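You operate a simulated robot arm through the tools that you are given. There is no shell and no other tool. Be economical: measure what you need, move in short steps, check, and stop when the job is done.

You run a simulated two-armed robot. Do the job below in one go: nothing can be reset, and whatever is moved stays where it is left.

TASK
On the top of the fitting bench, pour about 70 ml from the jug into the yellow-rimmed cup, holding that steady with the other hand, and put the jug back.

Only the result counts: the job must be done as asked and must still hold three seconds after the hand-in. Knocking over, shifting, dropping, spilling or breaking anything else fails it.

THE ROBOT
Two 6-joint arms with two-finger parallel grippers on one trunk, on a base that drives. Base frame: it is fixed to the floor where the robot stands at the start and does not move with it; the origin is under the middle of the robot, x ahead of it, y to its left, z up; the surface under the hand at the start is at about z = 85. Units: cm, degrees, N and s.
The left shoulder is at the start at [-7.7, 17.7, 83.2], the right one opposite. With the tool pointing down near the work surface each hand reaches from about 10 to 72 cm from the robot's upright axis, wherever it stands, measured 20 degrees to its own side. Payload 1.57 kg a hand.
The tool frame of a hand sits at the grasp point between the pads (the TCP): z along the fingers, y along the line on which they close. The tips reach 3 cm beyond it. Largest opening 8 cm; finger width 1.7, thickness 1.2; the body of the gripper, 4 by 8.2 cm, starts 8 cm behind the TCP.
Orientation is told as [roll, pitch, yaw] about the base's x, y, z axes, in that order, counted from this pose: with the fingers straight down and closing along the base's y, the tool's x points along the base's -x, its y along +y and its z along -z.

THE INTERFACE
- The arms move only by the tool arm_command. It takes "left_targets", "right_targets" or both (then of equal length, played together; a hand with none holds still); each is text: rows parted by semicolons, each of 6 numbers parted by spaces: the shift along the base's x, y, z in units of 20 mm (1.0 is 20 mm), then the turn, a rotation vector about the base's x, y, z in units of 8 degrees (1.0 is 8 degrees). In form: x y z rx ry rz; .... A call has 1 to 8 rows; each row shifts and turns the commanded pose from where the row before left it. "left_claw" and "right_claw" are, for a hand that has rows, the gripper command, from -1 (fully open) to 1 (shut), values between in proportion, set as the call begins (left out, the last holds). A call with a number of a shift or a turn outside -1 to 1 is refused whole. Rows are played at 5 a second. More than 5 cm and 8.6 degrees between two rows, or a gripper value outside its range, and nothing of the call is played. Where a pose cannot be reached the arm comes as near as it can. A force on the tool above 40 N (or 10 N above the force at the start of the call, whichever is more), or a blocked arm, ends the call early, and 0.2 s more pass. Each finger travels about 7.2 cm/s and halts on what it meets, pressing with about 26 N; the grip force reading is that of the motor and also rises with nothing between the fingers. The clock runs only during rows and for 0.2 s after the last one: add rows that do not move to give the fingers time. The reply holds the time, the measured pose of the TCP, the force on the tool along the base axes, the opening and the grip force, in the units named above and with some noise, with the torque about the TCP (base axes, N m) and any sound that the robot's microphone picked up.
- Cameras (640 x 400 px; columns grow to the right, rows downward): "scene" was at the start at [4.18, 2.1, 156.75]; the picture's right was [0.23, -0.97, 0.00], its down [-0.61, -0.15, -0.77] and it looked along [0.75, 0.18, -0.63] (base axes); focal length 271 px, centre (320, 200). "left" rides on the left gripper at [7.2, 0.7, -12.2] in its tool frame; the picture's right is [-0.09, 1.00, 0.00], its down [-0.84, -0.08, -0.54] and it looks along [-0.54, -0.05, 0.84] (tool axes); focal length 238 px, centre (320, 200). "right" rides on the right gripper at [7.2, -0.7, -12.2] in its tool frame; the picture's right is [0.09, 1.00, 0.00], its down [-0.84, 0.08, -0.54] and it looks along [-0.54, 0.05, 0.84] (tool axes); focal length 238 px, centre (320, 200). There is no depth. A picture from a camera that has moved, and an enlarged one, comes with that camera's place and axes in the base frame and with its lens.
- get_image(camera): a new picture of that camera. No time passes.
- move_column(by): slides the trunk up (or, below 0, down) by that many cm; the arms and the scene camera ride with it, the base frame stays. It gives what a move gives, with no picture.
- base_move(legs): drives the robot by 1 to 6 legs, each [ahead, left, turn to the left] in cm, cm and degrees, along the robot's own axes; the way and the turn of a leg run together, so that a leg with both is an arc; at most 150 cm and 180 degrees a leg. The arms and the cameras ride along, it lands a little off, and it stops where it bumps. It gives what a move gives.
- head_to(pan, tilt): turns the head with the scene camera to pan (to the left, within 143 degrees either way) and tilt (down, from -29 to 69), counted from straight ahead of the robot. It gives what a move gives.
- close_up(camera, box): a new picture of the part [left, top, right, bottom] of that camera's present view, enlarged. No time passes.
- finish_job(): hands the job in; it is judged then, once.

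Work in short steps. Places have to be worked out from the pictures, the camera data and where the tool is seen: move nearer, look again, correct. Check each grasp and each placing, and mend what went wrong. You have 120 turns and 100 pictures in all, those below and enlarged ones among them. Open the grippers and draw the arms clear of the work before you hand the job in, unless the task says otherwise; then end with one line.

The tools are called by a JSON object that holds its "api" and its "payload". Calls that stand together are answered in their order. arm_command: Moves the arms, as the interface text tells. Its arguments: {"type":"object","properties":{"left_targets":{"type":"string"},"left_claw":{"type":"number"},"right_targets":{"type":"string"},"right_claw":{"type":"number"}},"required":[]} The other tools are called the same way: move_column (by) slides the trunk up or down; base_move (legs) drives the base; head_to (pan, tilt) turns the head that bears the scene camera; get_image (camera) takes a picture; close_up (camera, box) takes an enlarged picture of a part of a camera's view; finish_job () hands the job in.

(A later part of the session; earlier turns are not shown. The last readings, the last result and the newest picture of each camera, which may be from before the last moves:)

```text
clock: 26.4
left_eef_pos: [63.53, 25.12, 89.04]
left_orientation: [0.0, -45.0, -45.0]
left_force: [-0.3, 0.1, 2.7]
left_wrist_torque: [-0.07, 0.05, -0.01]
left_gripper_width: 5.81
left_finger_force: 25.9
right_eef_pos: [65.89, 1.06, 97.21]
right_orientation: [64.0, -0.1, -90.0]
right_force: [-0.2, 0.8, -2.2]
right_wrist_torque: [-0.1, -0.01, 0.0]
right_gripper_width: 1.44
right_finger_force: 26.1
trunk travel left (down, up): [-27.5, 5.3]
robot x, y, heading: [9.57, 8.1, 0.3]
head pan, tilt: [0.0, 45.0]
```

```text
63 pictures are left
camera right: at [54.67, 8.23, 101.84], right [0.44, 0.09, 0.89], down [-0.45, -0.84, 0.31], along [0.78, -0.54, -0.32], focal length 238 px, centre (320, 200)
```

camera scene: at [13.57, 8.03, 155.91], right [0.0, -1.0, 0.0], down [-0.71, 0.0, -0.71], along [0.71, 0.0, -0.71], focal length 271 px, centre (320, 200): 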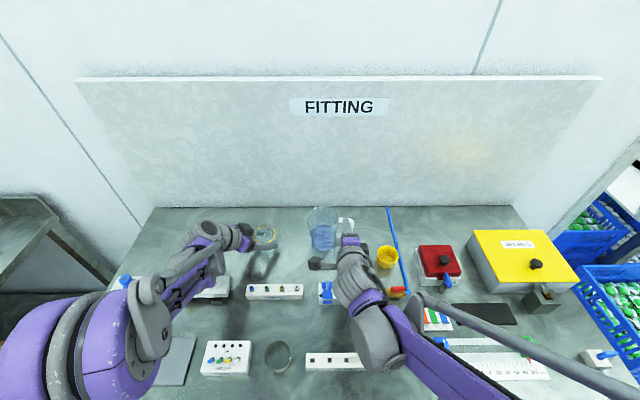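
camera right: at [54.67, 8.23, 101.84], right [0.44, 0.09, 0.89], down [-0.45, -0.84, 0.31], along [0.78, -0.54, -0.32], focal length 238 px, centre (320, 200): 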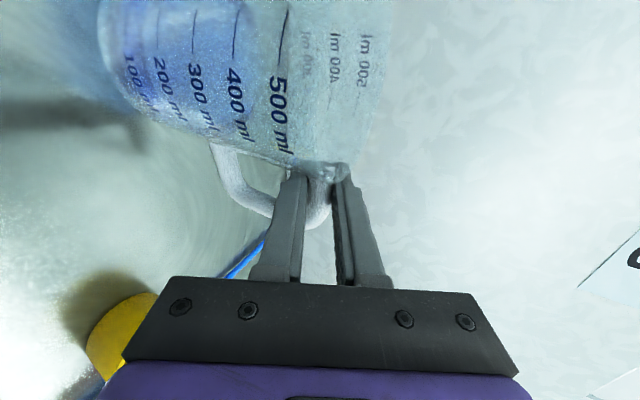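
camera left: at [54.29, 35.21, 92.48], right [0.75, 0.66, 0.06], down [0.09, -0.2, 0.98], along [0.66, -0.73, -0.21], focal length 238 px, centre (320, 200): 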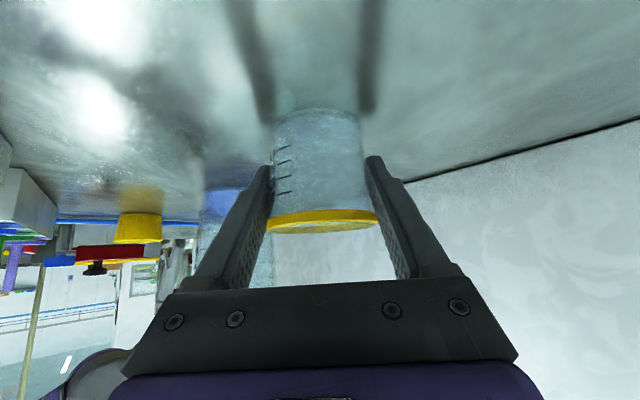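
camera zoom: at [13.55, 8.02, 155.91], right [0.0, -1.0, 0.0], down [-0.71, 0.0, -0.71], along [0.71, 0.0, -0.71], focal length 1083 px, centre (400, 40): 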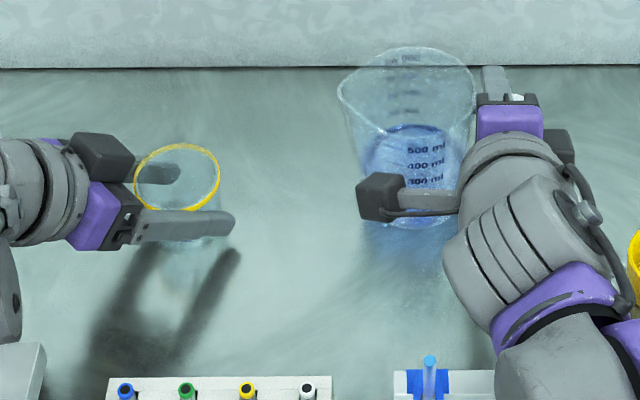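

The jug now lifts rigidly and upright, with about 2.2 N on the wrist. The liquid surface traces to roughly 3–4 cm depth (about 200 ml), so pouring should start near 60–65° tilt. I raise the jug and then carry it towards the cup with a first mild tilt.

{"api": "arm_command", "payload": {"right_targets": "-0.15 0 0.6 0 0 0;-0.15 0 0.6 0 0 0;-0.15 0 0.6 0 0 0;-0.15 0 0.6 0 0 0;-0.15 0 0.5 0 0 0"}}

{"api": "arm_command", "payload": {"right_targets": "0 0.72 -0.12 -0.47 0 0;0 0.72 -0.12 -0.47 0 0;0 0.72 -0.12 -0.47 0 0;0 0.72 -0.12 -0.47 0 0;0 0.72 -0.12 -0.47 0 0;0 0.72 -0.12 -0.47 0 0;0 0.72 -0.12 -0.47 0 0;0 0.72 -0.12 -0.47 0 0"}}

{"api": "close_up", "payload": {"camera": "scene", "box": [200, 180, 360, 280]}}

{"api": "get_image", "payload": {"camera": "left"}}

{"api": "get_image", "payload": {"camera": "right"}}

```text
clock: 27.6
left_eef_pos: [63.54, 25.06, 89.03]
left_orientation: [0.0, -45.1, -44.9]
left_force: [0.6, 2.1, 2.9]
left_wrist_torque: [-0.04, 0.04, -0.05]
left_gripper_width: 5.78
left_finger_force: 26.2
right_eef_pos: [64.28, 1.1, 103.07]
right_orientation: [64.1, -0.2, -90.0]
right_force: [-0.1, 0.0, -1.7]
right_wrist_torque: [-0.11, 0.01, 0.01]
right_gripper_width: 1.46
right_finger_force: 26.1
trunk travel left (down, up): [-27.5, 5.3]
robot x, y, heading: [9.65, 7.53, 0.2]
head pan, tilt: [0.0, 45.0]
```

```text
clock: 29.4
left_eef_pos: [63.65, 25.09, 89.04]
left_orientation: [0.0, -45.0, -45.0]
left_force: [-0.7, 1.3, 2.4]
left_wrist_torque: [-0.07, 0.06, -0.02]
left_gripper_width: 5.79
left_finger_force: 26.4
right_eef_pos: [64.35, 12.51, 101.09]
right_orientation: [64.0, -30.2, -90.0]
right_force: [0.7, 0.9, -3.1]
right_wrist_torque: [-0.04, 0.0, 0.01]
right_gripper_width: 1.44
right_finger_force: 26.3
trunk travel left (down, up): [-27.5, 5.3]
robot x, y, heading: [9.63, 8.16, -0.2]
head pan, tilt: [0.0, 45.0]
```

```text
4.00 times, centred on (280, 230) of scene
camera zoom: at [13.56, 8.06, 155.91], right [0.0, -1.0, 0.0], down [-0.71, 0.0, -0.71], along [0.71, 0.0, -0.71], focal length 1083 px, centre (480, 80)
```

zoom: 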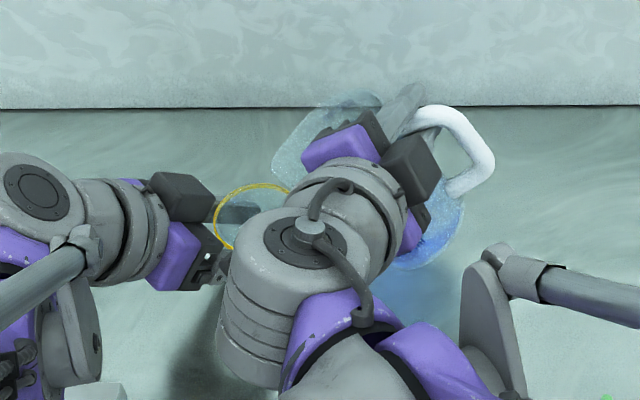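

```text
61 pictures are left
camera left: at [54.3, 35.23, 92.46], right [0.75, 0.66, 0.06], down [0.09, -0.2, 0.98], along [0.66, -0.73, -0.21], focal length 238 px, centre (320, 200)
```

left: 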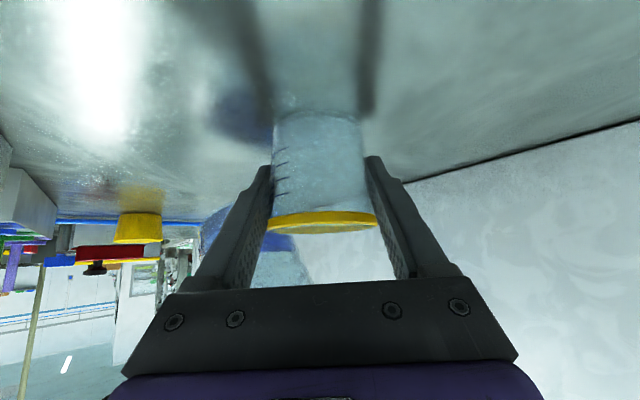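

```text
60 pictures are left
camera right: at [53.17, 21.13, 101.42], right [0.44, 0.53, 0.73], down [-0.45, -0.57, 0.69], along [0.78, -0.63, -0.01], focal length 238 px, centre (320, 200)
```

right: 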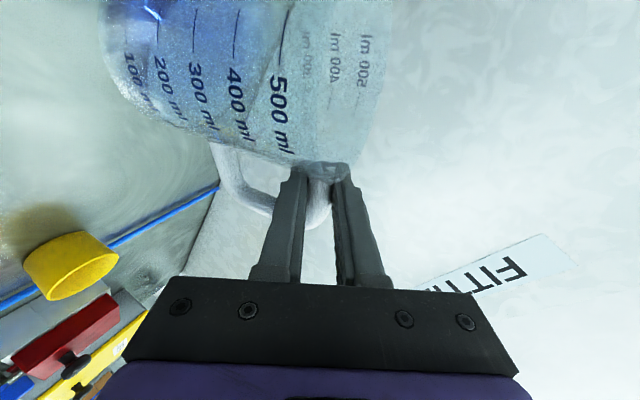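

No spill, but the right wrist housing would come near the left gripper as I go further. I yaw the jug and hand 25° to the left about the vertical so the right wrist stays back on the -y side, shifting to bring the spout over the cup.

{"api": "arm_command", "payload": {"right_targets": "0.6 0.25 0.1 0 0 0.78;0.6 0.25 0.1 0 0 0.78;0.6 0.25 0.1 0 0 0.78;0.6 0.25 0 0 0 0.78;0 0 0 0 0 0"}}

{"api": "close_up", "payload": {"camera": "scene", "box": [200, 180, 360, 280]}}

{"api": "get_image", "payload": {"camera": "left"}}

```text
clock: 30.6
left_eef_pos: [63.57, 25.06, 88.93]
left_orientation: [0.0, -45.1, -44.9]
left_force: [0.0, -0.1, 2.2]
left_wrist_torque: [-0.05, 0.03, 0.02]
left_gripper_width: 5.75
left_finger_force: 25.9
right_eef_pos: [69.29, 14.74, 101.57]
right_orientation: [64.0, -30.2, -65.0]
right_force: [-0.3, 0.6, -2.5]
right_wrist_torque: [-0.03, -0.01, 0.03]
right_gripper_width: 1.43
right_finger_force: 25.9
trunk travel left (down, up): [-27.5, 5.3]
robot x, y, heading: [9.83, 7.95, 0.2]
head pan, tilt: [0.0, 45.0]
```

```text
4.00 times, centred on (280, 230) of scene
camera zoom: at [13.56, 8.03, 155.91], right [0.0, -1.0, 0.0], down [-0.71, 0.0, -0.71], along [0.71, 0.0, -0.71], focal length 1083 px, centre (480, 80)
```

zoom: 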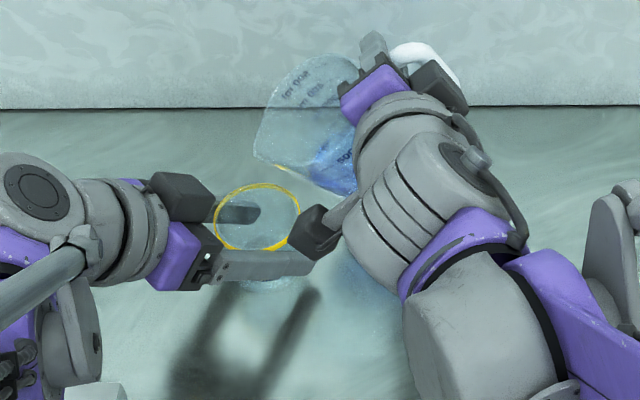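

```text
58 pictures are left
camera left: at [54.3, 35.2, 92.46], right [0.75, 0.66, 0.06], down [0.09, -0.2, 0.98], along [0.66, -0.73, -0.21], focal length 238 px, centre (320, 200)
```

left: 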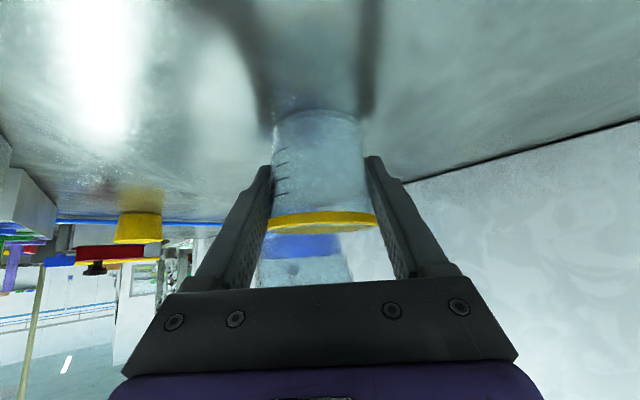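

The spout tip is seen exactly where computed, just above the cup. I tilt to 50°, keeping the spout over the cup at z≈95.

{"api": "arm_command", "payload": {"right_targets": "-0.11 0.22 0.08 -0.566 -0.264 0;-0.11 0.22 0.08 -0.566 -0.264 0;-0.11 0.22 0.08 -0.566 -0.264 0;-0.11 0.22 0.08 -0.566 -0.264 0;0 0 0 0 0 0"}}

{"api": "close_up", "payload": {"camera": "scene", "box": [240, 190, 320, 240]}}

{"api": "get_image", "payload": {"camera": "left"}}

```text
clock: 31.8
left_eef_pos: [63.52, 25.01, 88.97]
left_orientation: [-0.1, -45.1, -44.9]
left_force: [-1.5, -0.5, 2.2]
left_wrist_torque: [-0.04, 0.02, 0.01]
left_gripper_width: 5.77
left_finger_force: 26.1
right_eef_pos: [68.35, 16.26, 102.48]
right_orientation: [64.0, -50.2, -65.1]
right_force: [-0.7, -0.2, -2.1]
right_wrist_torque: [0.02, -0.01, 0.01]
right_gripper_width: 1.45
right_finger_force: 26.4
trunk travel left (down, up): [-27.5, 5.3]
robot x, y, heading: [9.8, 7.75, -0.2]
head pan, tilt: [0.0, 45.0]
```

```text
8.00 times, centred on (280, 215) of scene
camera zoom: at [13.56, 8.01, 155.91], right [0.0, -1.0, 0.0], down [-0.71, 0.0, -0.71], along [0.71, 0.0, -0.71], focal length 2166 px, centre (640, 80)
```

zoom: 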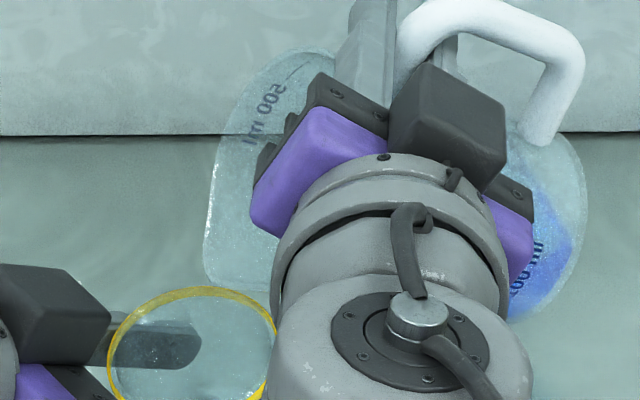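

```text
56 pictures are left
camera left: at [54.29, 35.21, 92.47], right [0.75, 0.66, 0.07], down [0.09, -0.2, 0.98], along [0.66, -0.73, -0.21], focal length 238 px, centre (320, 200)
```

left: 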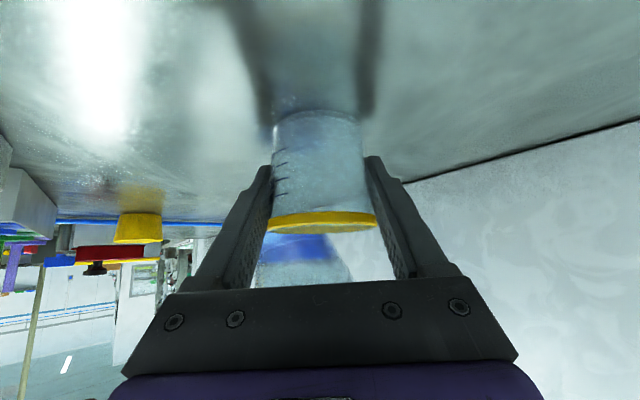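

Nothing flows yet at 50° and the spout is over the cup. On to 60°.

{"api": "arm_command", "payload": {"right_targets": "-0.09 0.24 0.07 -0.378 -0.176 0;-0.09 0.24 0.07 -0.378 -0.176 0;-0.09 0.24 0.07 -0.378 -0.176 0;0 0 0 0 0 0"}}

{"api": "close_up", "payload": {"camera": "scene", "box": [240, 190, 320, 240]}}

{"api": "close_up", "payload": {"camera": "left", "box": [200, 80, 440, 280]}}

```text
clock: 32.8
left_eef_pos: [63.67, 24.97, 88.91]
left_orientation: [-0.1, -45.0, -45.0]
left_force: [-0.8, 0.3, 1.9]
left_wrist_torque: [-0.06, 0.04, -0.06]
left_gripper_width: 5.77
left_finger_force: 26.1
right_eef_pos: [67.76, 17.77, 102.66]
right_orientation: [64.1, -60.2, -65.2]
right_force: [-0.9, -0.8, -1.2]
right_wrist_torque: [0.05, 0.03, -0.01]
right_gripper_width: 1.42
right_finger_force: 25.8
trunk travel left (down, up): [-27.5, 5.3]
robot x, y, heading: [9.52, 7.88, -0.0]
head pan, tilt: [0.0, 45.0]
```

```text
8.00 times, centred on (280, 215) of scene
camera zoom: at [13.56, 8.02, 155.91], right [0.0, -1.0, 0.0], down [-0.71, 0.0, -0.71], along [0.71, 0.0, -0.71], focal length 2166 px, centre (640, 80)
```

zoom: 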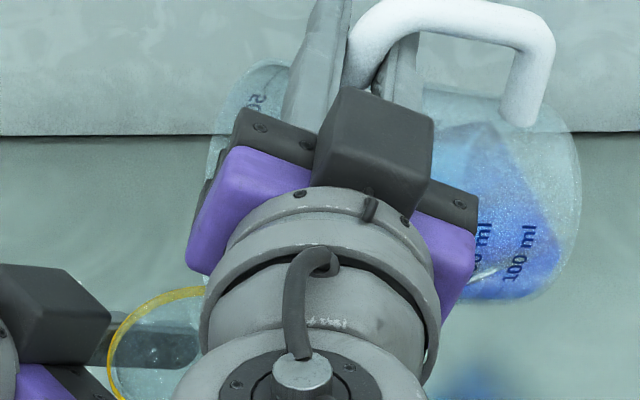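

```text
2.00 times, centred on (320, 180) of left
camera zoom: at [54.29, 35.21, 92.47], right [0.75, 0.66, 0.07], down [0.09, -0.2, 0.98], along [0.66, -0.73, -0.21], focal length 477 px, centre (320, 240)
```

zoom: 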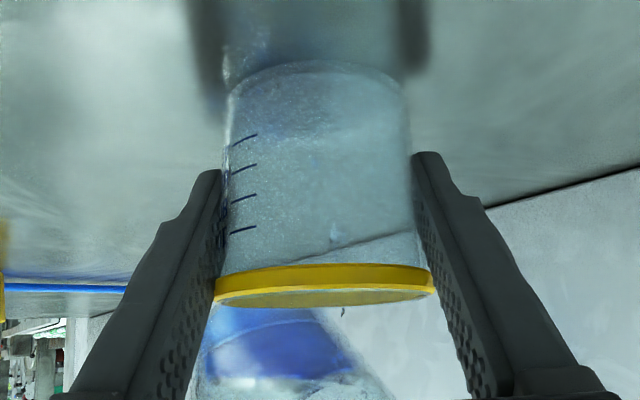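

A drop shows at the spout, so flow is about to start, falling near the middle of the cup. I add 2° and wait a moment.

{"api": "arm_command", "payload": {"right_targets": "-0.07 0.15 0.12 -0.227 -0.106 0;0 0 0 0 0 0;0 0 0 0 0 0"}}

{"api": "close_up", "payload": {"camera": "left", "box": [200, 80, 440, 280]}}

```text
clock: 33.6
left_eef_pos: [63.59, 25.15, 88.99]
left_orientation: [0.1, -45.2, -45.0]
left_force: [-0.7, -0.3, 1.2]
left_wrist_torque: [-0.04, 0.03, -0.01]
left_gripper_width: 5.72
left_finger_force: 25.7
right_eef_pos: [67.64, 18.07, 103.01]
right_orientation: [64.1, -62.2, -65.2]
right_force: [-0.5, 0.2, -2.2]
right_wrist_torque: [0.03, 0.03, 0.01]
right_gripper_width: 1.41
right_finger_force: 26.4
trunk travel left (down, up): [-27.5, 5.3]
robot x, y, heading: [9.47, 7.4, -0.3]
head pan, tilt: [0.0, 45.0]
```

```text
2.00 times, centred on (320, 180) of left
camera zoom: at [54.29, 35.21, 92.47], right [0.75, 0.66, 0.06], down [0.09, -0.2, 0.98], along [0.66, -0.73, -0.21], focal length 477 px, centre (320, 240)
```

zoom: 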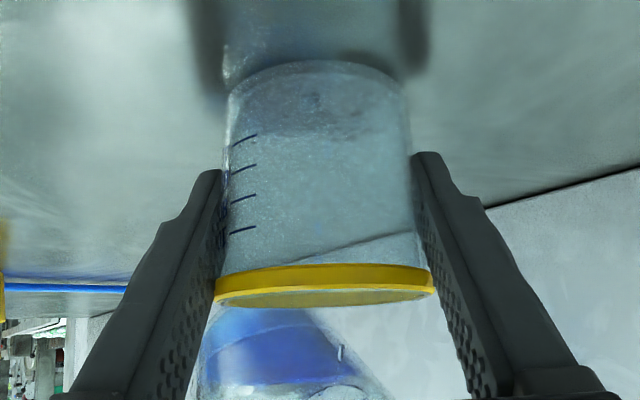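

A little liquid has begun to enter, with a drop in flight. I add 1° more and wait longer.

{"api": "arm_command", "payload": {"right_targets": "-0.035 0.075 0.06 -0.114 -0.053 0;0 0 0 0 0 0;0 0 0 0 0 0;0 0 0 0 0 0"}}

{"api": "close_up", "payload": {"camera": "left", "box": [200, 80, 440, 280]}}

```text
clock: 34.6
left_eef_pos: [63.6, 24.98, 88.96]
left_orientation: [0.0, -45.1, -45.0]
left_force: [-0.8, 0.2, 1.7]
left_wrist_torque: [-0.06, 0.08, 0.04]
left_gripper_width: 5.73
left_finger_force: 26.5
right_eef_pos: [67.57, 18.32, 103.06]
right_orientation: [64.1, -63.1, -65.1]
right_force: [0.1, 0.6, -2.3]
right_wrist_torque: [0.02, 0.01, 0.01]
right_gripper_width: 1.42
right_finger_force: 26.2
trunk travel left (down, up): [-27.5, 5.3]
robot x, y, heading: [9.5, 8.13, 0.5]
head pan, tilt: [0.0, 45.0]
```

```text
2.00 times, centred on (320, 180) of left
camera zoom: at [54.29, 35.21, 92.47], right [0.75, 0.66, 0.06], down [0.09, -0.2, 0.98], along [0.66, -0.73, -0.21], focal length 477 px, centre (320, 240)
```

zoom: 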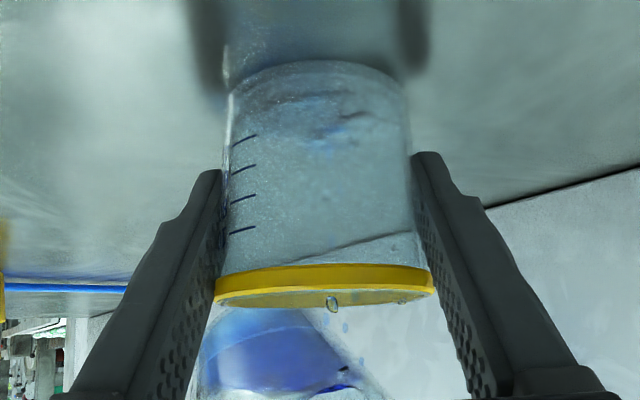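

Blue droplets are now landing inside the cup. I continue with small steps.

{"api": "arm_command", "payload": {"right_targets": "-0.07 0.15 0.12 -0.227 -0.106 0;0 0 0 0 0 0;0 0 0 0 0 0;0 0 0 0 0 0"}}

{"api": "close_up", "payload": {"camera": "left", "box": [200, 80, 440, 280]}}

{"api": "get_image", "payload": {"camera": "scene"}}

```text
clock: 35.6
left_eef_pos: [63.67, 25.03, 89.09]
left_orientation: [0.0, -45.1, -45.1]
left_force: [0.0, -0.2, 2.0]
left_wrist_torque: [-0.04, 0.06, 0.01]
left_gripper_width: 5.72
left_finger_force: 26.3
right_eef_pos: [67.44, 18.52, 103.31]
right_orientation: [64.0, -65.2, -65.2]
right_force: [-0.5, 0.7, -1.4]
right_wrist_torque: [0.05, 0.05, -0.03]
right_gripper_width: 1.43
right_finger_force: 25.9
trunk travel left (down, up): [-27.5, 5.3]
robot x, y, heading: [9.51, 8.15, 0.2]
head pan, tilt: [0.0, 45.0]
```

```text
2.00 times, centred on (320, 180) of left
camera zoom: at [54.29, 35.21, 92.47], right [0.75, 0.66, 0.06], down [0.09, -0.2, 0.98], along [0.66, -0.73, -0.21], focal length 477 px, centre (320, 240)
```

zoom: 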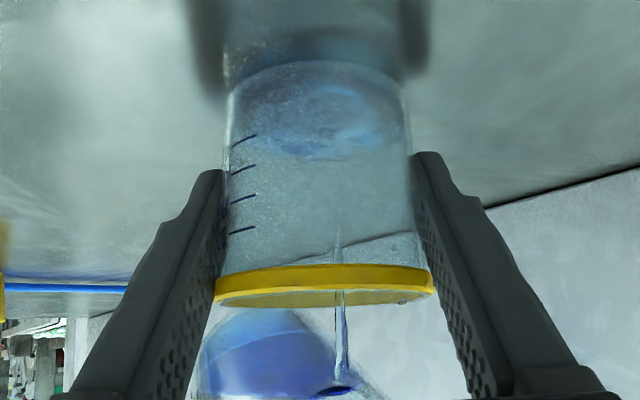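

```text
50 pictures are left
camera scene: at [13.55, 8.02, 155.91], right [0.0, -1.0, 0.0], down [-0.71, 0.0, -0.71], along [0.71, 0.0, -0.71], focal length 271 px, centre (320, 200)
```

scene: 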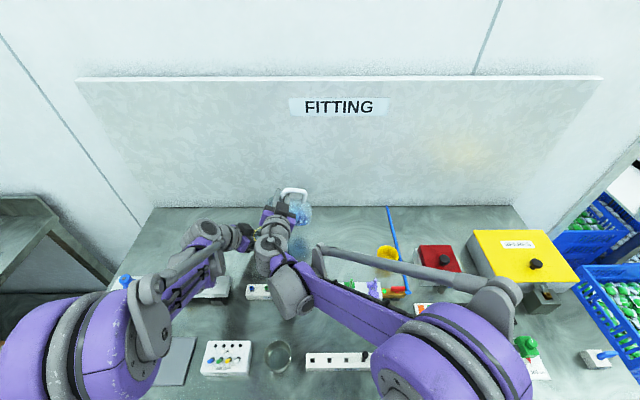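

A thin steady stream runs into the cup. I hold still briefly and watch the level.

{"api": "arm_command", "payload": {"right_targets": "0 0 0 0 0 0;0 0 0 0 0 0;0 0 0 0 0 0"}}

{"api": "close_up", "payload": {"camera": "left", "box": [200, 80, 440, 280]}}

```text
clock: 36.4
left_eef_pos: [63.57, 25.06, 88.98]
left_orientation: [-0.1, -45.1, -45.0]
left_force: [-0.1, 1.2, 2.2]
left_wrist_torque: [-0.05, 0.05, -0.04]
left_gripper_width: 5.74
left_finger_force: 26.3
right_eef_pos: [67.39, 18.58, 103.34]
right_orientation: [64.1, -65.2, -65.2]
right_force: [-0.8, -0.1, -2.1]
right_wrist_torque: [0.06, 0.04, 0.03]
right_gripper_width: 1.41
right_finger_force: 26.2
trunk travel left (down, up): [-27.5, 5.3]
robot x, y, heading: [9.68, 8.34, 0.1]
head pan, tilt: [0.0, 45.0]
```

```text
2.00 times, centred on (320, 180) of left
camera zoom: at [54.29, 35.21, 92.47], right [0.75, 0.66, 0.06], down [0.09, -0.2, 0.98], along [0.66, -0.73, -0.21], focal length 477 px, centre (320, 240)
```

zoom: 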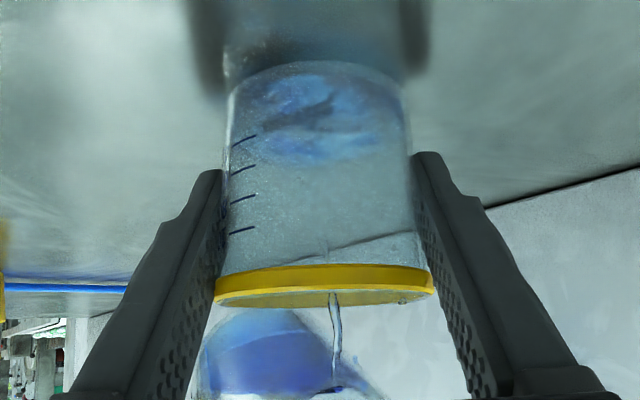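

Geometry puts the level at about 10–15 ml. At 70 ml the surface's far edge should appear near row 220 of this view and its near edge near 163, between the 60 and 80 marks. I continue.

{"api": "arm_command", "payload": {"right_targets": "-0.07 0.15 0.12 -0.227 -0.106 0;0 0 0 0 0 0;0 0 0 0 0 0;0 0 0 0 0 0;0 0 0 0 0 0"}}

{"api": "close_up", "payload": {"camera": "left", "box": [200, 80, 440, 280]}}

```text
clock: 37.6
left_eef_pos: [63.64, 25.12, 88.98]
left_orientation: [0.1, -45.2, -45.0]
left_force: [-0.8, -0.7, 1.5]
left_wrist_torque: [0.0, 0.05, -0.03]
left_gripper_width: 5.74
left_finger_force: 26.4
right_eef_pos: [67.2, 18.92, 103.58]
right_orientation: [64.2, -67.2, -65.1]
right_force: [-0.6, 0.2, -2.3]
right_wrist_torque: [-0.01, 0.04, -0.01]
right_gripper_width: 1.4
right_finger_force: 26.8
trunk travel left (down, up): [-27.5, 5.3]
robot x, y, heading: [9.62, 7.81, 0.2]
head pan, tilt: [0.0, 45.0]
```

```text
2.00 times, centred on (320, 180) of left
camera zoom: at [54.29, 35.21, 92.47], right [0.75, 0.66, 0.06], down [0.09, -0.2, 0.98], along [0.66, -0.73, -0.21], focal length 477 px, centre (320, 240)
```

zoom: 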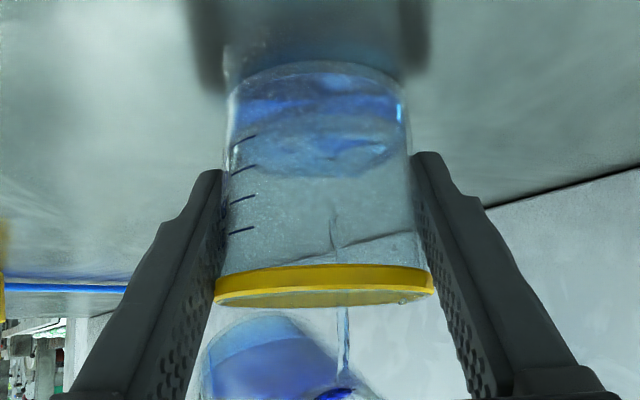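

Level is now about 30 ml (far edge at row 178). Stream is well centred; I continue in small steps.

{"api": "arm_command", "payload": {"right_targets": "-0.035 0.075 0.06 -0.114 -0.053 0;0 0 0 0 0 0;0 0 0 0 0 0;0 0 0 0 0 0;0 0 0 0 0 0"}}

{"api": "close_up", "payload": {"camera": "left", "box": [200, 80, 440, 280]}}

```text
clock: 38.8
left_eef_pos: [63.66, 25.11, 88.99]
left_orientation: [0.1, -45.1, -45.0]
left_force: [-2.1, 0.3, 1.6]
left_wrist_torque: [-0.01, 0.05, -0.02]
left_gripper_width: 5.71
left_finger_force: 25.7
right_eef_pos: [67.34, 19.08, 103.76]
right_orientation: [64.1, -68.2, -65.1]
right_force: [0.4, -0.3, -2.3]
right_wrist_torque: [0.01, 0.01, 0.03]
right_gripper_width: 1.44
right_finger_force: 25.7
trunk travel left (down, up): [-27.5, 5.3]
robot x, y, heading: [9.59, 8.02, 0.1]
head pan, tilt: [0.0, 45.0]
```

```text
2.00 times, centred on (320, 180) of left
camera zoom: at [54.29, 35.21, 92.47], right [0.75, 0.66, 0.06], down [0.09, -0.2, 0.98], along [0.66, -0.73, -0.21], focal length 477 px, centre (320, 240)
```

zoom: 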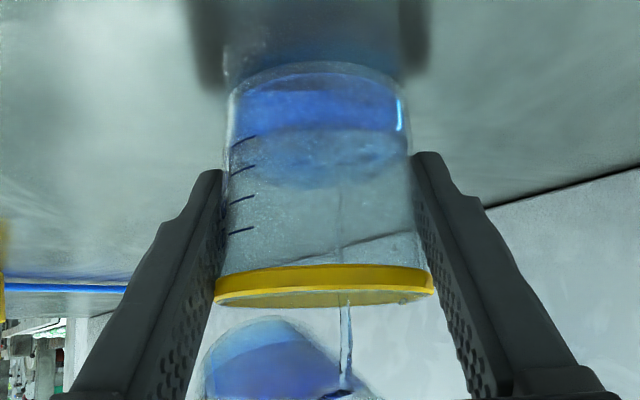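

The level is now about 45 ml. One more degree.

{"api": "arm_command", "payload": {"right_targets": "-0.035 0.075 0.06 -0.114 -0.053 0;0 0 0 0 0 0;0 0 0 0 0 0;0 0 0 0 0 0"}}

{"api": "close_up", "payload": {"camera": "left", "box": [240, 90, 400, 230]}}

```text
clock: 39.8
left_eef_pos: [63.77, 25.05, 88.91]
left_orientation: [0.1, -45.1, -45.0]
left_force: [-1.3, 0.6, 2.1]
left_wrist_torque: [-0.04, 0.03, -0.03]
left_gripper_width: 5.76
left_finger_force: 26.5
right_eef_pos: [67.2, 19.21, 103.8]
right_orientation: [64.1, -69.2, -65.1]
right_force: [-0.2, -0.2, -1.6]
right_wrist_torque: [0.08, 0.03, -0.02]
right_gripper_width: 1.43
right_finger_force: 26.2
trunk travel left (down, up): [-27.5, 5.3]
robot x, y, heading: [9.39, 7.91, 0.2]
head pan, tilt: [0.0, 45.0]
```

```text
2.86 times, centred on (320, 160) of left
camera zoom: at [54.29, 35.21, 92.47], right [0.75, 0.66, 0.06], down [0.09, -0.2, 0.98], along [0.66, -0.73, -0.21], focal length 681 px, centre (320, 314)
```

zoom: 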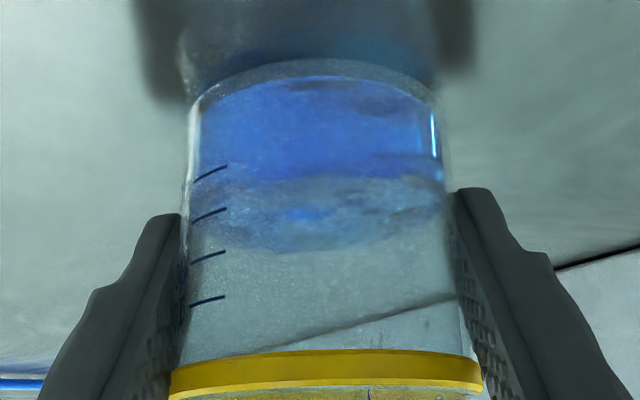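

About 50 ml now. Another degree and wait.

{"api": "arm_command", "payload": {"right_targets": "-0.035 0.075 0.06 -0.114 -0.053 0;0 0 0 0 0 0;0 0 0 0 0 0;0 0 0 0 0 0"}}

{"api": "close_up", "payload": {"camera": "left", "box": [240, 90, 400, 230]}}

```text
clock: 40.8
left_eef_pos: [63.61, 25.07, 89.09]
left_orientation: [0.1, -45.1, -45.0]
left_force: [-0.7, 0.1, 0.3]
left_wrist_torque: [-0.03, 0.08, -0.03]
left_gripper_width: 5.73
left_finger_force: 25.7
right_eef_pos: [67.09, 19.23, 104.04]
right_orientation: [64.0, -70.2, -65.2]
right_force: [0.5, 0.0, -1.8]
right_wrist_torque: [0.08, 0.01, 0.01]
right_gripper_width: 1.43
right_finger_force: 26.2
trunk travel left (down, up): [-27.5, 5.3]
robot x, y, heading: [9.52, 8.21, 0.1]
head pan, tilt: [0.0, 45.0]
```

```text
2.86 times, centred on (320, 160) of left
camera zoom: at [54.3, 35.22, 92.46], right [0.75, 0.66, 0.06], down [0.09, -0.2, 0.98], along [0.66, -0.73, -0.21], focal length 681 px, centre (320, 314)
```

zoom: 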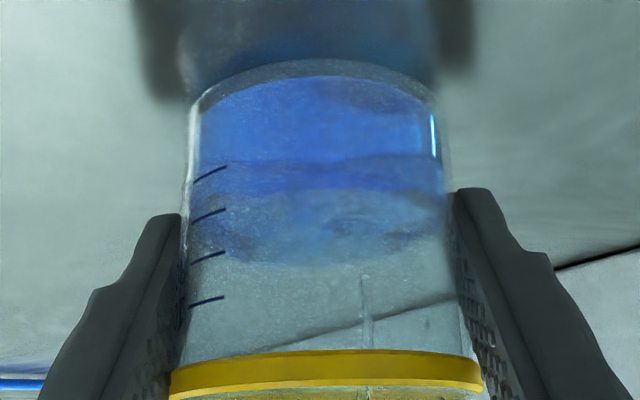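

About 59 ml. I hold the tilt and let roughly 8–9 ml more run.

{"api": "arm_command", "payload": {"right_targets": "-0.018 0.038 0.03 -0.057 -0.027 0;0 0 0 0 0 0;0 0 0 0 0 0"}}

{"api": "close_up", "payload": {"camera": "left", "box": [240, 90, 400, 230]}}

```text
clock: 41.6
left_eef_pos: [63.61, 25.01, 89.05]
left_orientation: [0.1, -45.1, -44.9]
left_force: [0.2, -0.9, 1.1]
left_wrist_torque: [0.0, 0.05, -0.02]
left_gripper_width: 5.74
left_finger_force: 26.0
right_eef_pos: [67.02, 19.41, 103.93]
right_orientation: [64.1, -70.7, -65.2]
right_force: [0.4, -0.8, -1.0]
right_wrist_torque: [0.05, 0.03, 0.02]
right_gripper_width: 1.42
right_finger_force: 26.0
trunk travel left (down, up): [-27.5, 5.3]
robot x, y, heading: [9.21, 7.87, -0.1]
head pan, tilt: [0.0, 45.0]
```

```text
2.86 times, centred on (320, 160) of left
camera zoom: at [54.3, 35.22, 92.46], right [0.75, 0.66, 0.06], down [0.09, -0.2, 0.98], along [0.66, -0.73, -0.21], focal length 681 px, centre (320, 314)
```

zoom: 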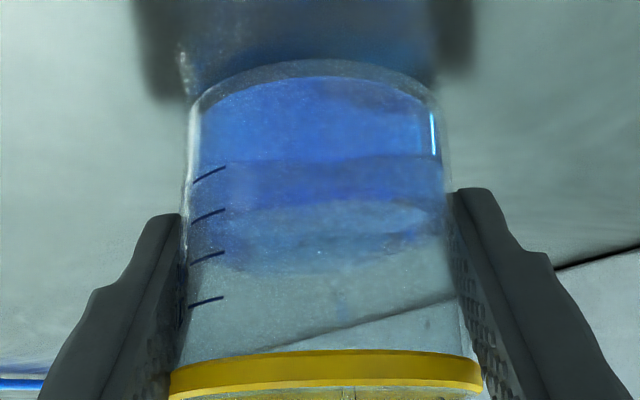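

About 63 ml. A short further hold.

{"api": "arm_command", "payload": {"right_targets": "-0.018 0.038 0.03 -0.057 -0.027 0;0 0 0 0 0 0;0 0 0 0 0 0"}}

{"api": "close_up", "payload": {"camera": "left", "box": [240, 90, 400, 230]}}

```text
clock: 42.4
left_eef_pos: [63.56, 25.13, 89.05]
left_orientation: [0.0, -45.0, -45.1]
left_force: [-0.4, 0.6, 1.0]
left_wrist_torque: [-0.01, 0.05, -0.05]
left_gripper_width: 5.69
left_finger_force: 25.8
right_eef_pos: [67.14, 19.51, 103.98]
right_orientation: [64.2, -71.1, -65.2]
right_force: [0.0, 0.4, -1.6]
right_wrist_torque: [0.01, 0.02, 0.02]
right_gripper_width: 1.43
right_finger_force: 26.0
trunk travel left (down, up): [-27.5, 5.3]
robot x, y, heading: [9.64, 7.85, -0.0]
head pan, tilt: [0.0, 45.0]
```

```text
2.86 times, centred on (320, 160) of left
camera zoom: at [54.3, 35.21, 92.46], right [0.75, 0.66, 0.06], down [0.09, -0.2, 0.98], along [0.66, -0.73, -0.21], focal length 681 px, centre (320, 314)
```

zoom: 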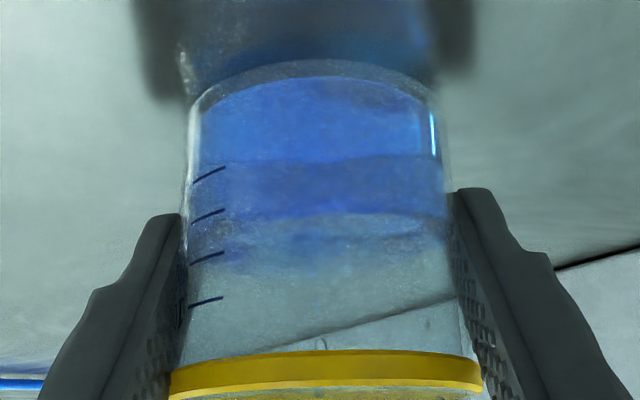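

About 66–67 ml, with the stream thinning. One more tiny nudge.

{"api": "arm_command", "payload": {"right_targets": "-0.018 0.038 0.03 -0.057 -0.027 0;0 0 0 0 0 0;0 0 0 0 0 0"}}

{"api": "close_up", "payload": {"camera": "left", "box": [240, 90, 400, 230]}}

```text
clock: 43.2
left_eef_pos: [63.61, 25.09, 88.85]
left_orientation: [0.0, -45.1, -44.9]
left_force: [0.1, 0.3, -0.3]
left_wrist_torque: [-0.03, -0.01, -0.03]
left_gripper_width: 5.73
left_finger_force: 26.5
right_eef_pos: [67.01, 19.56, 104.08]
right_orientation: [64.3, -71.7, -65.2]
right_force: [-1.1, -0.2, -1.0]
right_wrist_torque: [0.05, 0.02, 0.02]
right_gripper_width: 1.45
right_finger_force: 26.0
trunk travel left (down, up): [-27.5, 5.3]
robot x, y, heading: [9.45, 8.02, 0.3]
head pan, tilt: [0.0, 45.0]
```

```text
2.86 times, centred on (320, 160) of left
camera zoom: at [54.3, 35.22, 92.46], right [0.75, 0.66, 0.06], down [0.09, -0.2, 0.98], along [0.66, -0.73, -0.21], focal length 681 px, centre (320, 314)
```

zoom: 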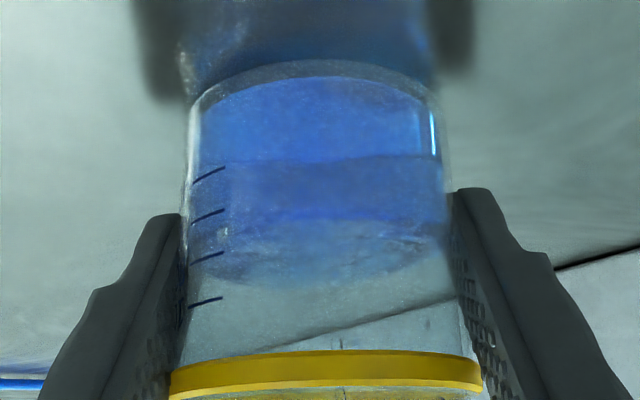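

The level reads about 70 ml. I tilt back, keeping the spout over the cup until the drips have stopped.

{"api": "arm_command", "payload": {"right_targets": "0.25 -0.5 -0.35 0.906 0.423 0;0.2 -0.45 -0.2 0.906 0.423 0;0.15 -0.35 -0.1 0.906 0.423 0;0 0 0 0 0 0;0 0 0 0 0 0"}}

{"api": "close_up", "payload": {"camera": "left", "box": [200, 80, 440, 280]}}

{"api": "close_up", "payload": {"camera": "scene", "box": [200, 180, 360, 280]}}

```text
clock: 44.4
left_eef_pos: [63.62, 25.06, 89.0]
left_orientation: [0.0, -45.1, -45.0]
left_force: [-0.3, -0.4, -0.2]
left_wrist_torque: [0.0, 0.04, -0.03]
left_gripper_width: 5.72
left_finger_force: 26.3
right_eef_pos: [68.25, 16.96, 102.89]
right_orientation: [63.9, -47.7, -65.1]
right_force: [0.1, 0.9, -0.4]
right_wrist_torque: [0.02, -0.03, 0.0]
right_gripper_width: 1.42
right_finger_force: 25.9
trunk travel left (down, up): [-27.5, 5.3]
robot x, y, heading: [9.85, 7.98, 0.1]
head pan, tilt: [0.0, 45.0]
```

```text
2.00 times, centred on (320, 180) of left
camera zoom: at [54.3, 35.22, 92.46], right [0.75, 0.66, 0.06], down [0.09, -0.2, 0.98], along [0.66, -0.73, -0.21], focal length 477 px, centre (320, 240)
```

zoom: 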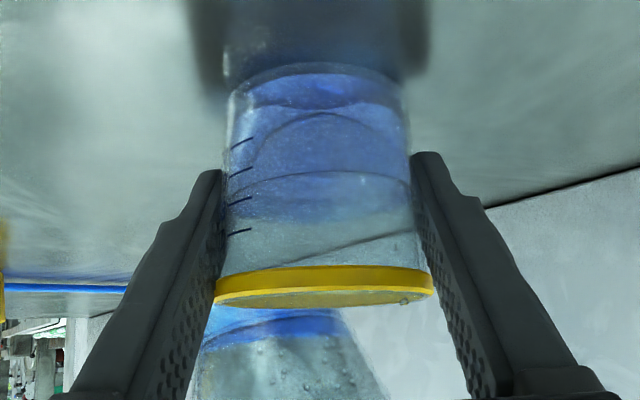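

```text
4.00 times, centred on (280, 230) of scene
camera zoom: at [13.57, 8.02, 155.91], right [0.0, -1.0, 0.0], down [-0.71, 0.0, -0.71], along [0.71, 0.0, -0.71], focal length 1083 px, centre (480, 80)
```

zoom: 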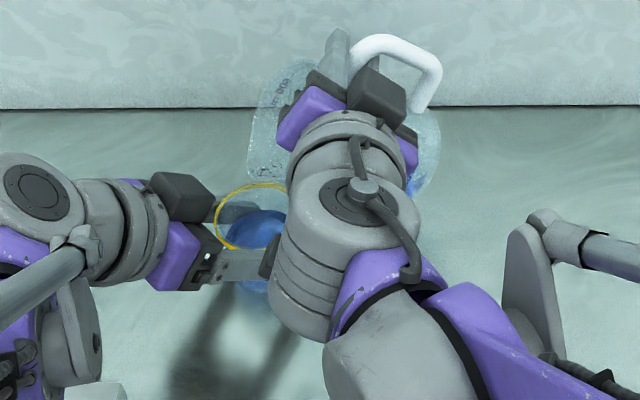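

The cup shows about 70 ml, with no spill visible and no drips. I return the jug the same way: tilt back to 30°, then unwind the yaw.

{"api": "arm_command", "payload": {"right_targets": "0.17 -0.37 0 0.668 0.312 0;0.17 -0.37 0 0.668 0.312 0;0.17 -0.37 0 0.668 0.312 0;-0.6 -0.3 0.1 0 0 -0.78;-0.6 -0.3 0.1 0 0 -0.78;-0.6 -0.3 0.1 0 0 -0.78;-0.6 -0.3 0.1 0 0 -0.78;0 0 0 0 0 0"}}

{"api": "arm_command", "payload": {"right_targets": "0.1 -0.72 0.05 0.47 0 0;0.1 -0.72 0.05 0.47 0 0;0.1 -0.72 0.05 0.47 0 0;0.1 -0.72 0 0.47 0 0;0.1 -0.72 0 0.47 0 0;0.1 -0.72 0 0.47 0 0;0.1 -0.72 0 0.47 0 0;0.1 -0.6 0 0.47 0 0"}}

{"api": "close_up", "payload": {"camera": "scene", "box": [220, 180, 380, 280]}}

```text
clock: 46.2
left_eef_pos: [63.58, 25.04, 88.87]
left_orientation: [-0.1, -45.2, -45.0]
left_force: [-0.5, -0.1, -0.2]
left_wrist_torque: [-0.02, 0.04, 0.0]
left_gripper_width: 5.72
left_finger_force: 25.8
right_eef_pos: [64.26, 12.28, 103.45]
right_orientation: [64.0, -30.0, -90.1]
right_force: [0.3, 0.5, -1.1]
right_wrist_torque: [-0.06, -0.01, 0.04]
right_gripper_width: 1.43
right_finger_force: 26.2
trunk travel left (down, up): [-27.5, 5.3]
robot x, y, heading: [9.39, 7.87, 0.2]
head pan, tilt: [0.0, 45.0]
```

```text
clock: 48.0
left_eef_pos: [63.7, 25.1, 88.95]
left_orientation: [0.0, -45.1, -45.0]
left_force: [-0.7, 0.4, 0.4]
left_wrist_torque: [0.02, -0.03, -0.01]
left_gripper_width: 5.69
left_finger_force: 26.2
right_eef_pos: [65.93, 0.98, 103.93]
right_orientation: [64.0, 0.2, -90.0]
right_force: [-0.8, 0.7, -1.5]
right_wrist_torque: [-0.06, 0.0, 0.03]
right_gripper_width: 1.44
right_finger_force: 26.5
trunk travel left (down, up): [-27.5, 5.3]
robot x, y, heading: [9.65, 8.0, 0.0]
head pan, tilt: [0.0, 45.0]
```

```text
4.00 times, centred on (300, 230) of scene
camera zoom: at [13.58, 7.99, 155.91], right [0.0, -1.0, 0.0], down [-0.71, 0.0, -0.71], along [0.71, 0.0, -0.71], focal length 1083 px, centre (400, 80)
```

zoom: 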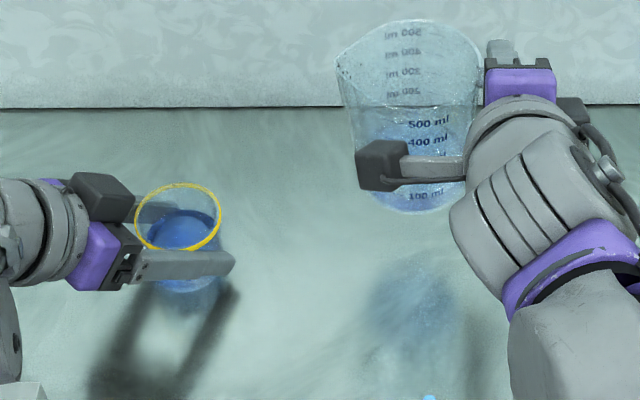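

The jug is upright above its place and the bench is dry. I lower to 2 cm above and compare with the pre-pour picture.

{"api": "arm_command", "payload": {"right_targets": "0 0.05 -0.7 0 0 0;0 0.05 -0.7 0 0 0;0 0.05 -0.7 0 0 0;0 0.05 -0.7 0 0 0;0 0 -0.55 0 0 0;0 0 0 0 0 0"}}

{"api": "close_up", "payload": {"camera": "scene", "box": [220, 190, 380, 290]}}

{"api": "get_image", "payload": {"camera": "right"}}

```text
clock: 49.4
left_eef_pos: [63.55, 25.11, 88.96]
left_orientation: [0.0, -45.1, -45.0]
left_force: [-1.0, -0.7, 0.0]
left_wrist_torque: [-0.02, 0.01, 0.02]
left_gripper_width: 5.68
left_finger_force: 25.1
right_eef_pos: [65.98, 1.43, 97.24]
right_orientation: [64.0, 0.1, -90.0]
right_force: [0.0, -0.6, -1.6]
right_wrist_torque: [-0.07, -0.03, -0.01]
right_gripper_width: 1.41
right_finger_force: 26.2
trunk travel left (down, up): [-27.5, 5.3]
robot x, y, heading: [9.99, 7.89, 0.2]
head pan, tilt: [0.0, 45.0]
```

```text
4.00 times, centred on (300, 240) of scene
camera zoom: at [13.58, 8.02, 155.91], right [0.0, -1.0, 0.0], down [-0.71, 0.0, -0.71], along [0.71, 0.0, -0.71], focal length 1083 px, centre (400, 40)
```

zoom: 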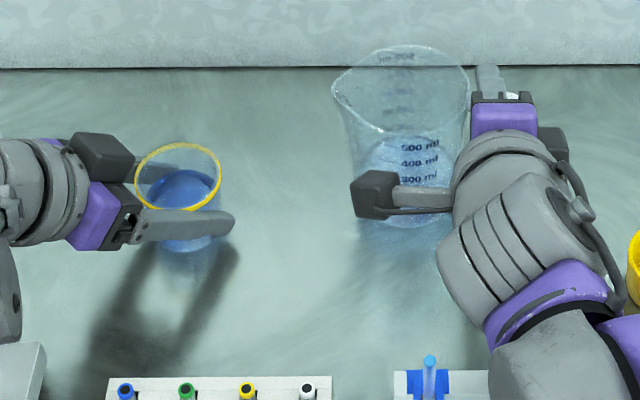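

```text
37 pictures are left
camera right: at [54.85, 8.58, 101.84], right [0.44, 0.09, 0.89], down [-0.45, -0.84, 0.31], along [0.78, -0.54, -0.32], focal length 238 px, centre (320, 200)
```

right: 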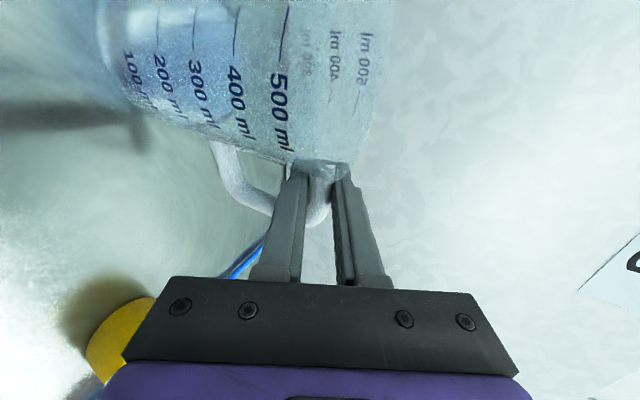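

The jug is rigid in the grip and lined up with its original place. I set it down gently.

{"api": "arm_command", "payload": {"right_targets": "0 0 -0.35 0 0 0;0 0 -0.3 0 0 0;0 0 -0.2 0 0 0;0 0 -0.12 0 0 0;0 0 -0.08 0 0 0;0 0 0 0 0 0"}}

{"api": "close_up", "payload": {"camera": "scene", "box": [220, 190, 380, 290]}}

```text
clock: 50.8
left_eef_pos: [63.63, 25.06, 89.06]
left_orientation: [0.0, -45.0, -45.1]
left_force: [0.3, -0.2, -0.4]
left_wrist_torque: [0.02, -0.01, -0.03]
left_gripper_width: 5.66
left_finger_force: 26.0
right_eef_pos: [66.06, 1.46, 95.11]
right_orientation: [64.0, 0.2, -89.9]
right_force: [-1.3, -1.0, 4.5]
right_wrist_torque: [0.05, -0.02, 0.03]
right_gripper_width: 1.4
right_finger_force: 25.6
trunk travel left (down, up): [-27.5, 5.3]
robot x, y, heading: [9.82, 7.67, 0.0]
head pan, tilt: [0.0, 45.0]
```

```text
4.00 times, centred on (300, 240) of scene
camera zoom: at [13.5, 8.02, 155.92], right [0.0, -1.0, 0.0], down [-0.71, 0.0, -0.71], along [0.71, 0.0, -0.71], focal length 1083 px, centre (400, 40)
```

zoom: 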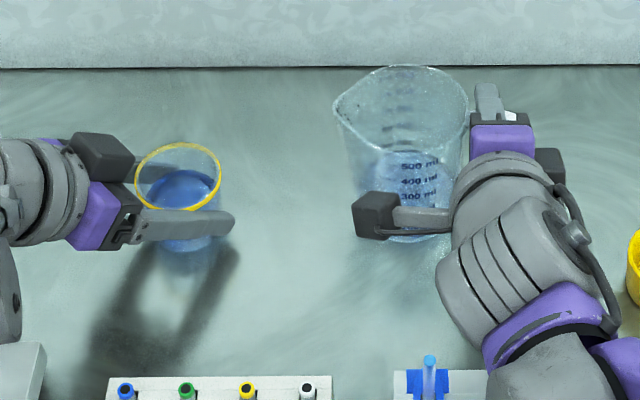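

The jug has touched down (upward force, spout at its original picture position). I open the right hand to 4 cm.

{"api": "arm_command", "payload": {"right_targets": "0 0 0 0 0 0;0 0 0 0 0 0;0 0 0 0 0 0", "right_claw": 0}}

{"api": "get_image", "payload": {"camera": "right"}}

```text
clock: 51.6
left_eef_pos: [63.56, 25.12, 89.03]
left_orientation: [0.1, -45.1, -45.1]
left_force: [-0.5, -0.2, -0.6]
left_wrist_torque: [0.0, -0.01, 0.0]
left_gripper_width: 5.66
left_finger_force: 26.2
right_eef_pos: [66.02, 1.43, 95.11]
right_orientation: [64.0, 0.1, -90.1]
right_force: [-0.3, 0.4, -0.1]
right_wrist_torque: [0.02, 0.02, 0.03]
right_gripper_width: 3.98
right_finger_force: 0.0
trunk travel left (down, up): [-27.5, 5.3]
robot x, y, heading: [9.35, 8.07, 0.3]
head pan, tilt: [0.0, 45.0]
```

```text
35 pictures are left
camera right: at [54.83, 8.57, 99.75], right [0.44, 0.09, 0.89], down [-0.45, -0.84, 0.31], along [0.78, -0.54, -0.32], focal length 238 px, centre (320, 200)
```

right: 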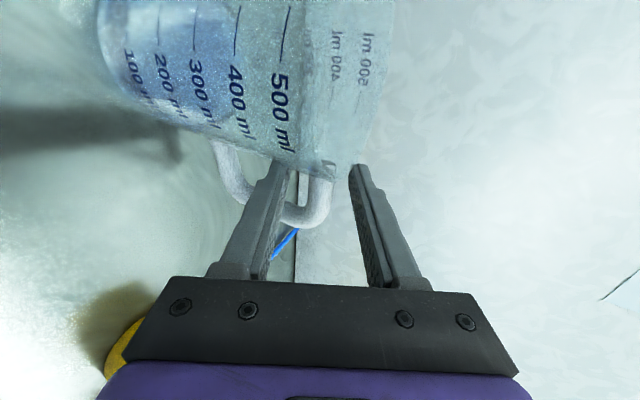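

The handle is free. I withdraw along the tool axis, then up.

{"api": "arm_command", "payload": {"right_targets": "-0.6 -0.04 0.29 0 0 0;-0.8 -0.04 0.39 0 0 0;-0.8 0 0.39 0 0 0;-0.8 0 0.39 0 0 0;-0.8 0 0.39 0 0 0;-0.6 -0.4 0.8 0 0 0;-0.4 -0.7 1 0 0 0;-0.4 -0.8 1 0 0 0"}}

{"api": "arm_command", "payload": {"right_targets": "-0.2 -0.9 0.8 0 0 0;-0.2 -0.9 0.8 0 0 0;-0.2 -0.9 0.5 0 0 0;-0.2 -0.9 0 0 0 0"}}

{"api": "close_up", "payload": {"camera": "scene", "box": [220, 190, 380, 290]}}

{"api": "close_up", "payload": {"camera": "left", "box": [240, 90, 400, 230]}}

```text
clock: 53.4
left_eef_pos: [63.63, 25.1, 88.99]
left_orientation: [-0.1, -45.1, -44.9]
left_force: [-0.6, -0.1, 0.6]
left_wrist_torque: [-0.01, 0.0, 0.02]
left_gripper_width: 5.67
left_finger_force: 26.1
right_eef_pos: [55.37, -2.59, 104.39]
right_orientation: [64.1, 0.1, -90.0]
right_force: [-0.4, -0.1, -0.2]
right_wrist_torque: [0.0, 0.04, 0.02]
right_gripper_width: 3.99
right_finger_force: 0.0
trunk travel left (down, up): [-27.5, 5.3]
robot x, y, heading: [9.49, 7.98, 0.0]
head pan, tilt: [0.0, 45.0]
```

```text
clock: 54.4
left_eef_pos: [63.58, 25.07, 89.01]
left_orientation: [0.0, -45.1, -45.0]
left_force: [0.7, 0.0, -0.3]
left_wrist_torque: [-0.02, 0.01, -0.01]
left_gripper_width: 5.69
left_finger_force: 25.7
right_eef_pos: [54.1, -9.77, 108.56]
right_orientation: [64.0, 0.1, -90.0]
right_force: [1.2, -0.3, 0.1]
right_wrist_torque: [0.0, 0.01, -0.03]
right_gripper_width: 4.0
right_finger_force: 0.1
trunk travel left (down, up): [-27.5, 5.3]
robot x, y, heading: [9.45, 7.97, 0.3]
head pan, tilt: [0.0, 45.0]
```

```text
4.00 times, centred on (300, 240) of scene
camera zoom: at [13.55, 8.01, 155.91], right [0.0, -1.0, 0.0], down [-0.71, 0.0, -0.71], along [0.71, 0.0, -0.71], focal length 1083 px, centre (400, 40)
```

zoom: 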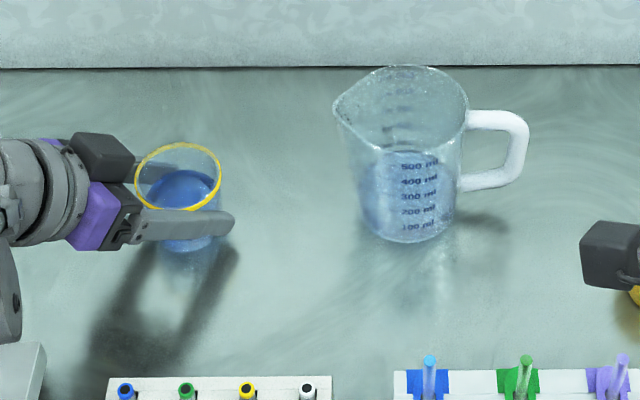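

```text
2.86 times, centred on (320, 160) of left
camera zoom: at [54.29, 35.21, 92.47], right [0.75, 0.66, 0.06], down [0.09, -0.2, 0.98], along [0.66, -0.73, -0.21], focal length 681 px, centre (320, 314)
```

zoom: 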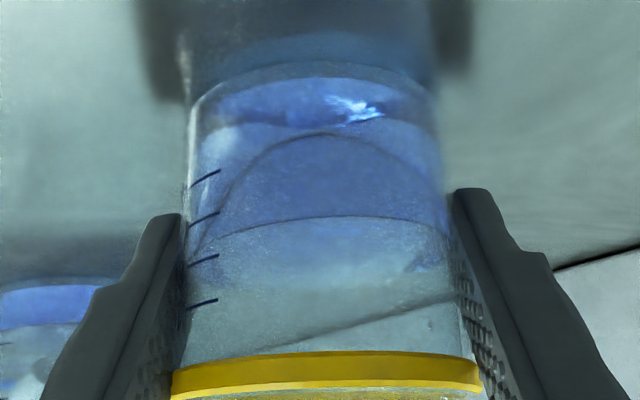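

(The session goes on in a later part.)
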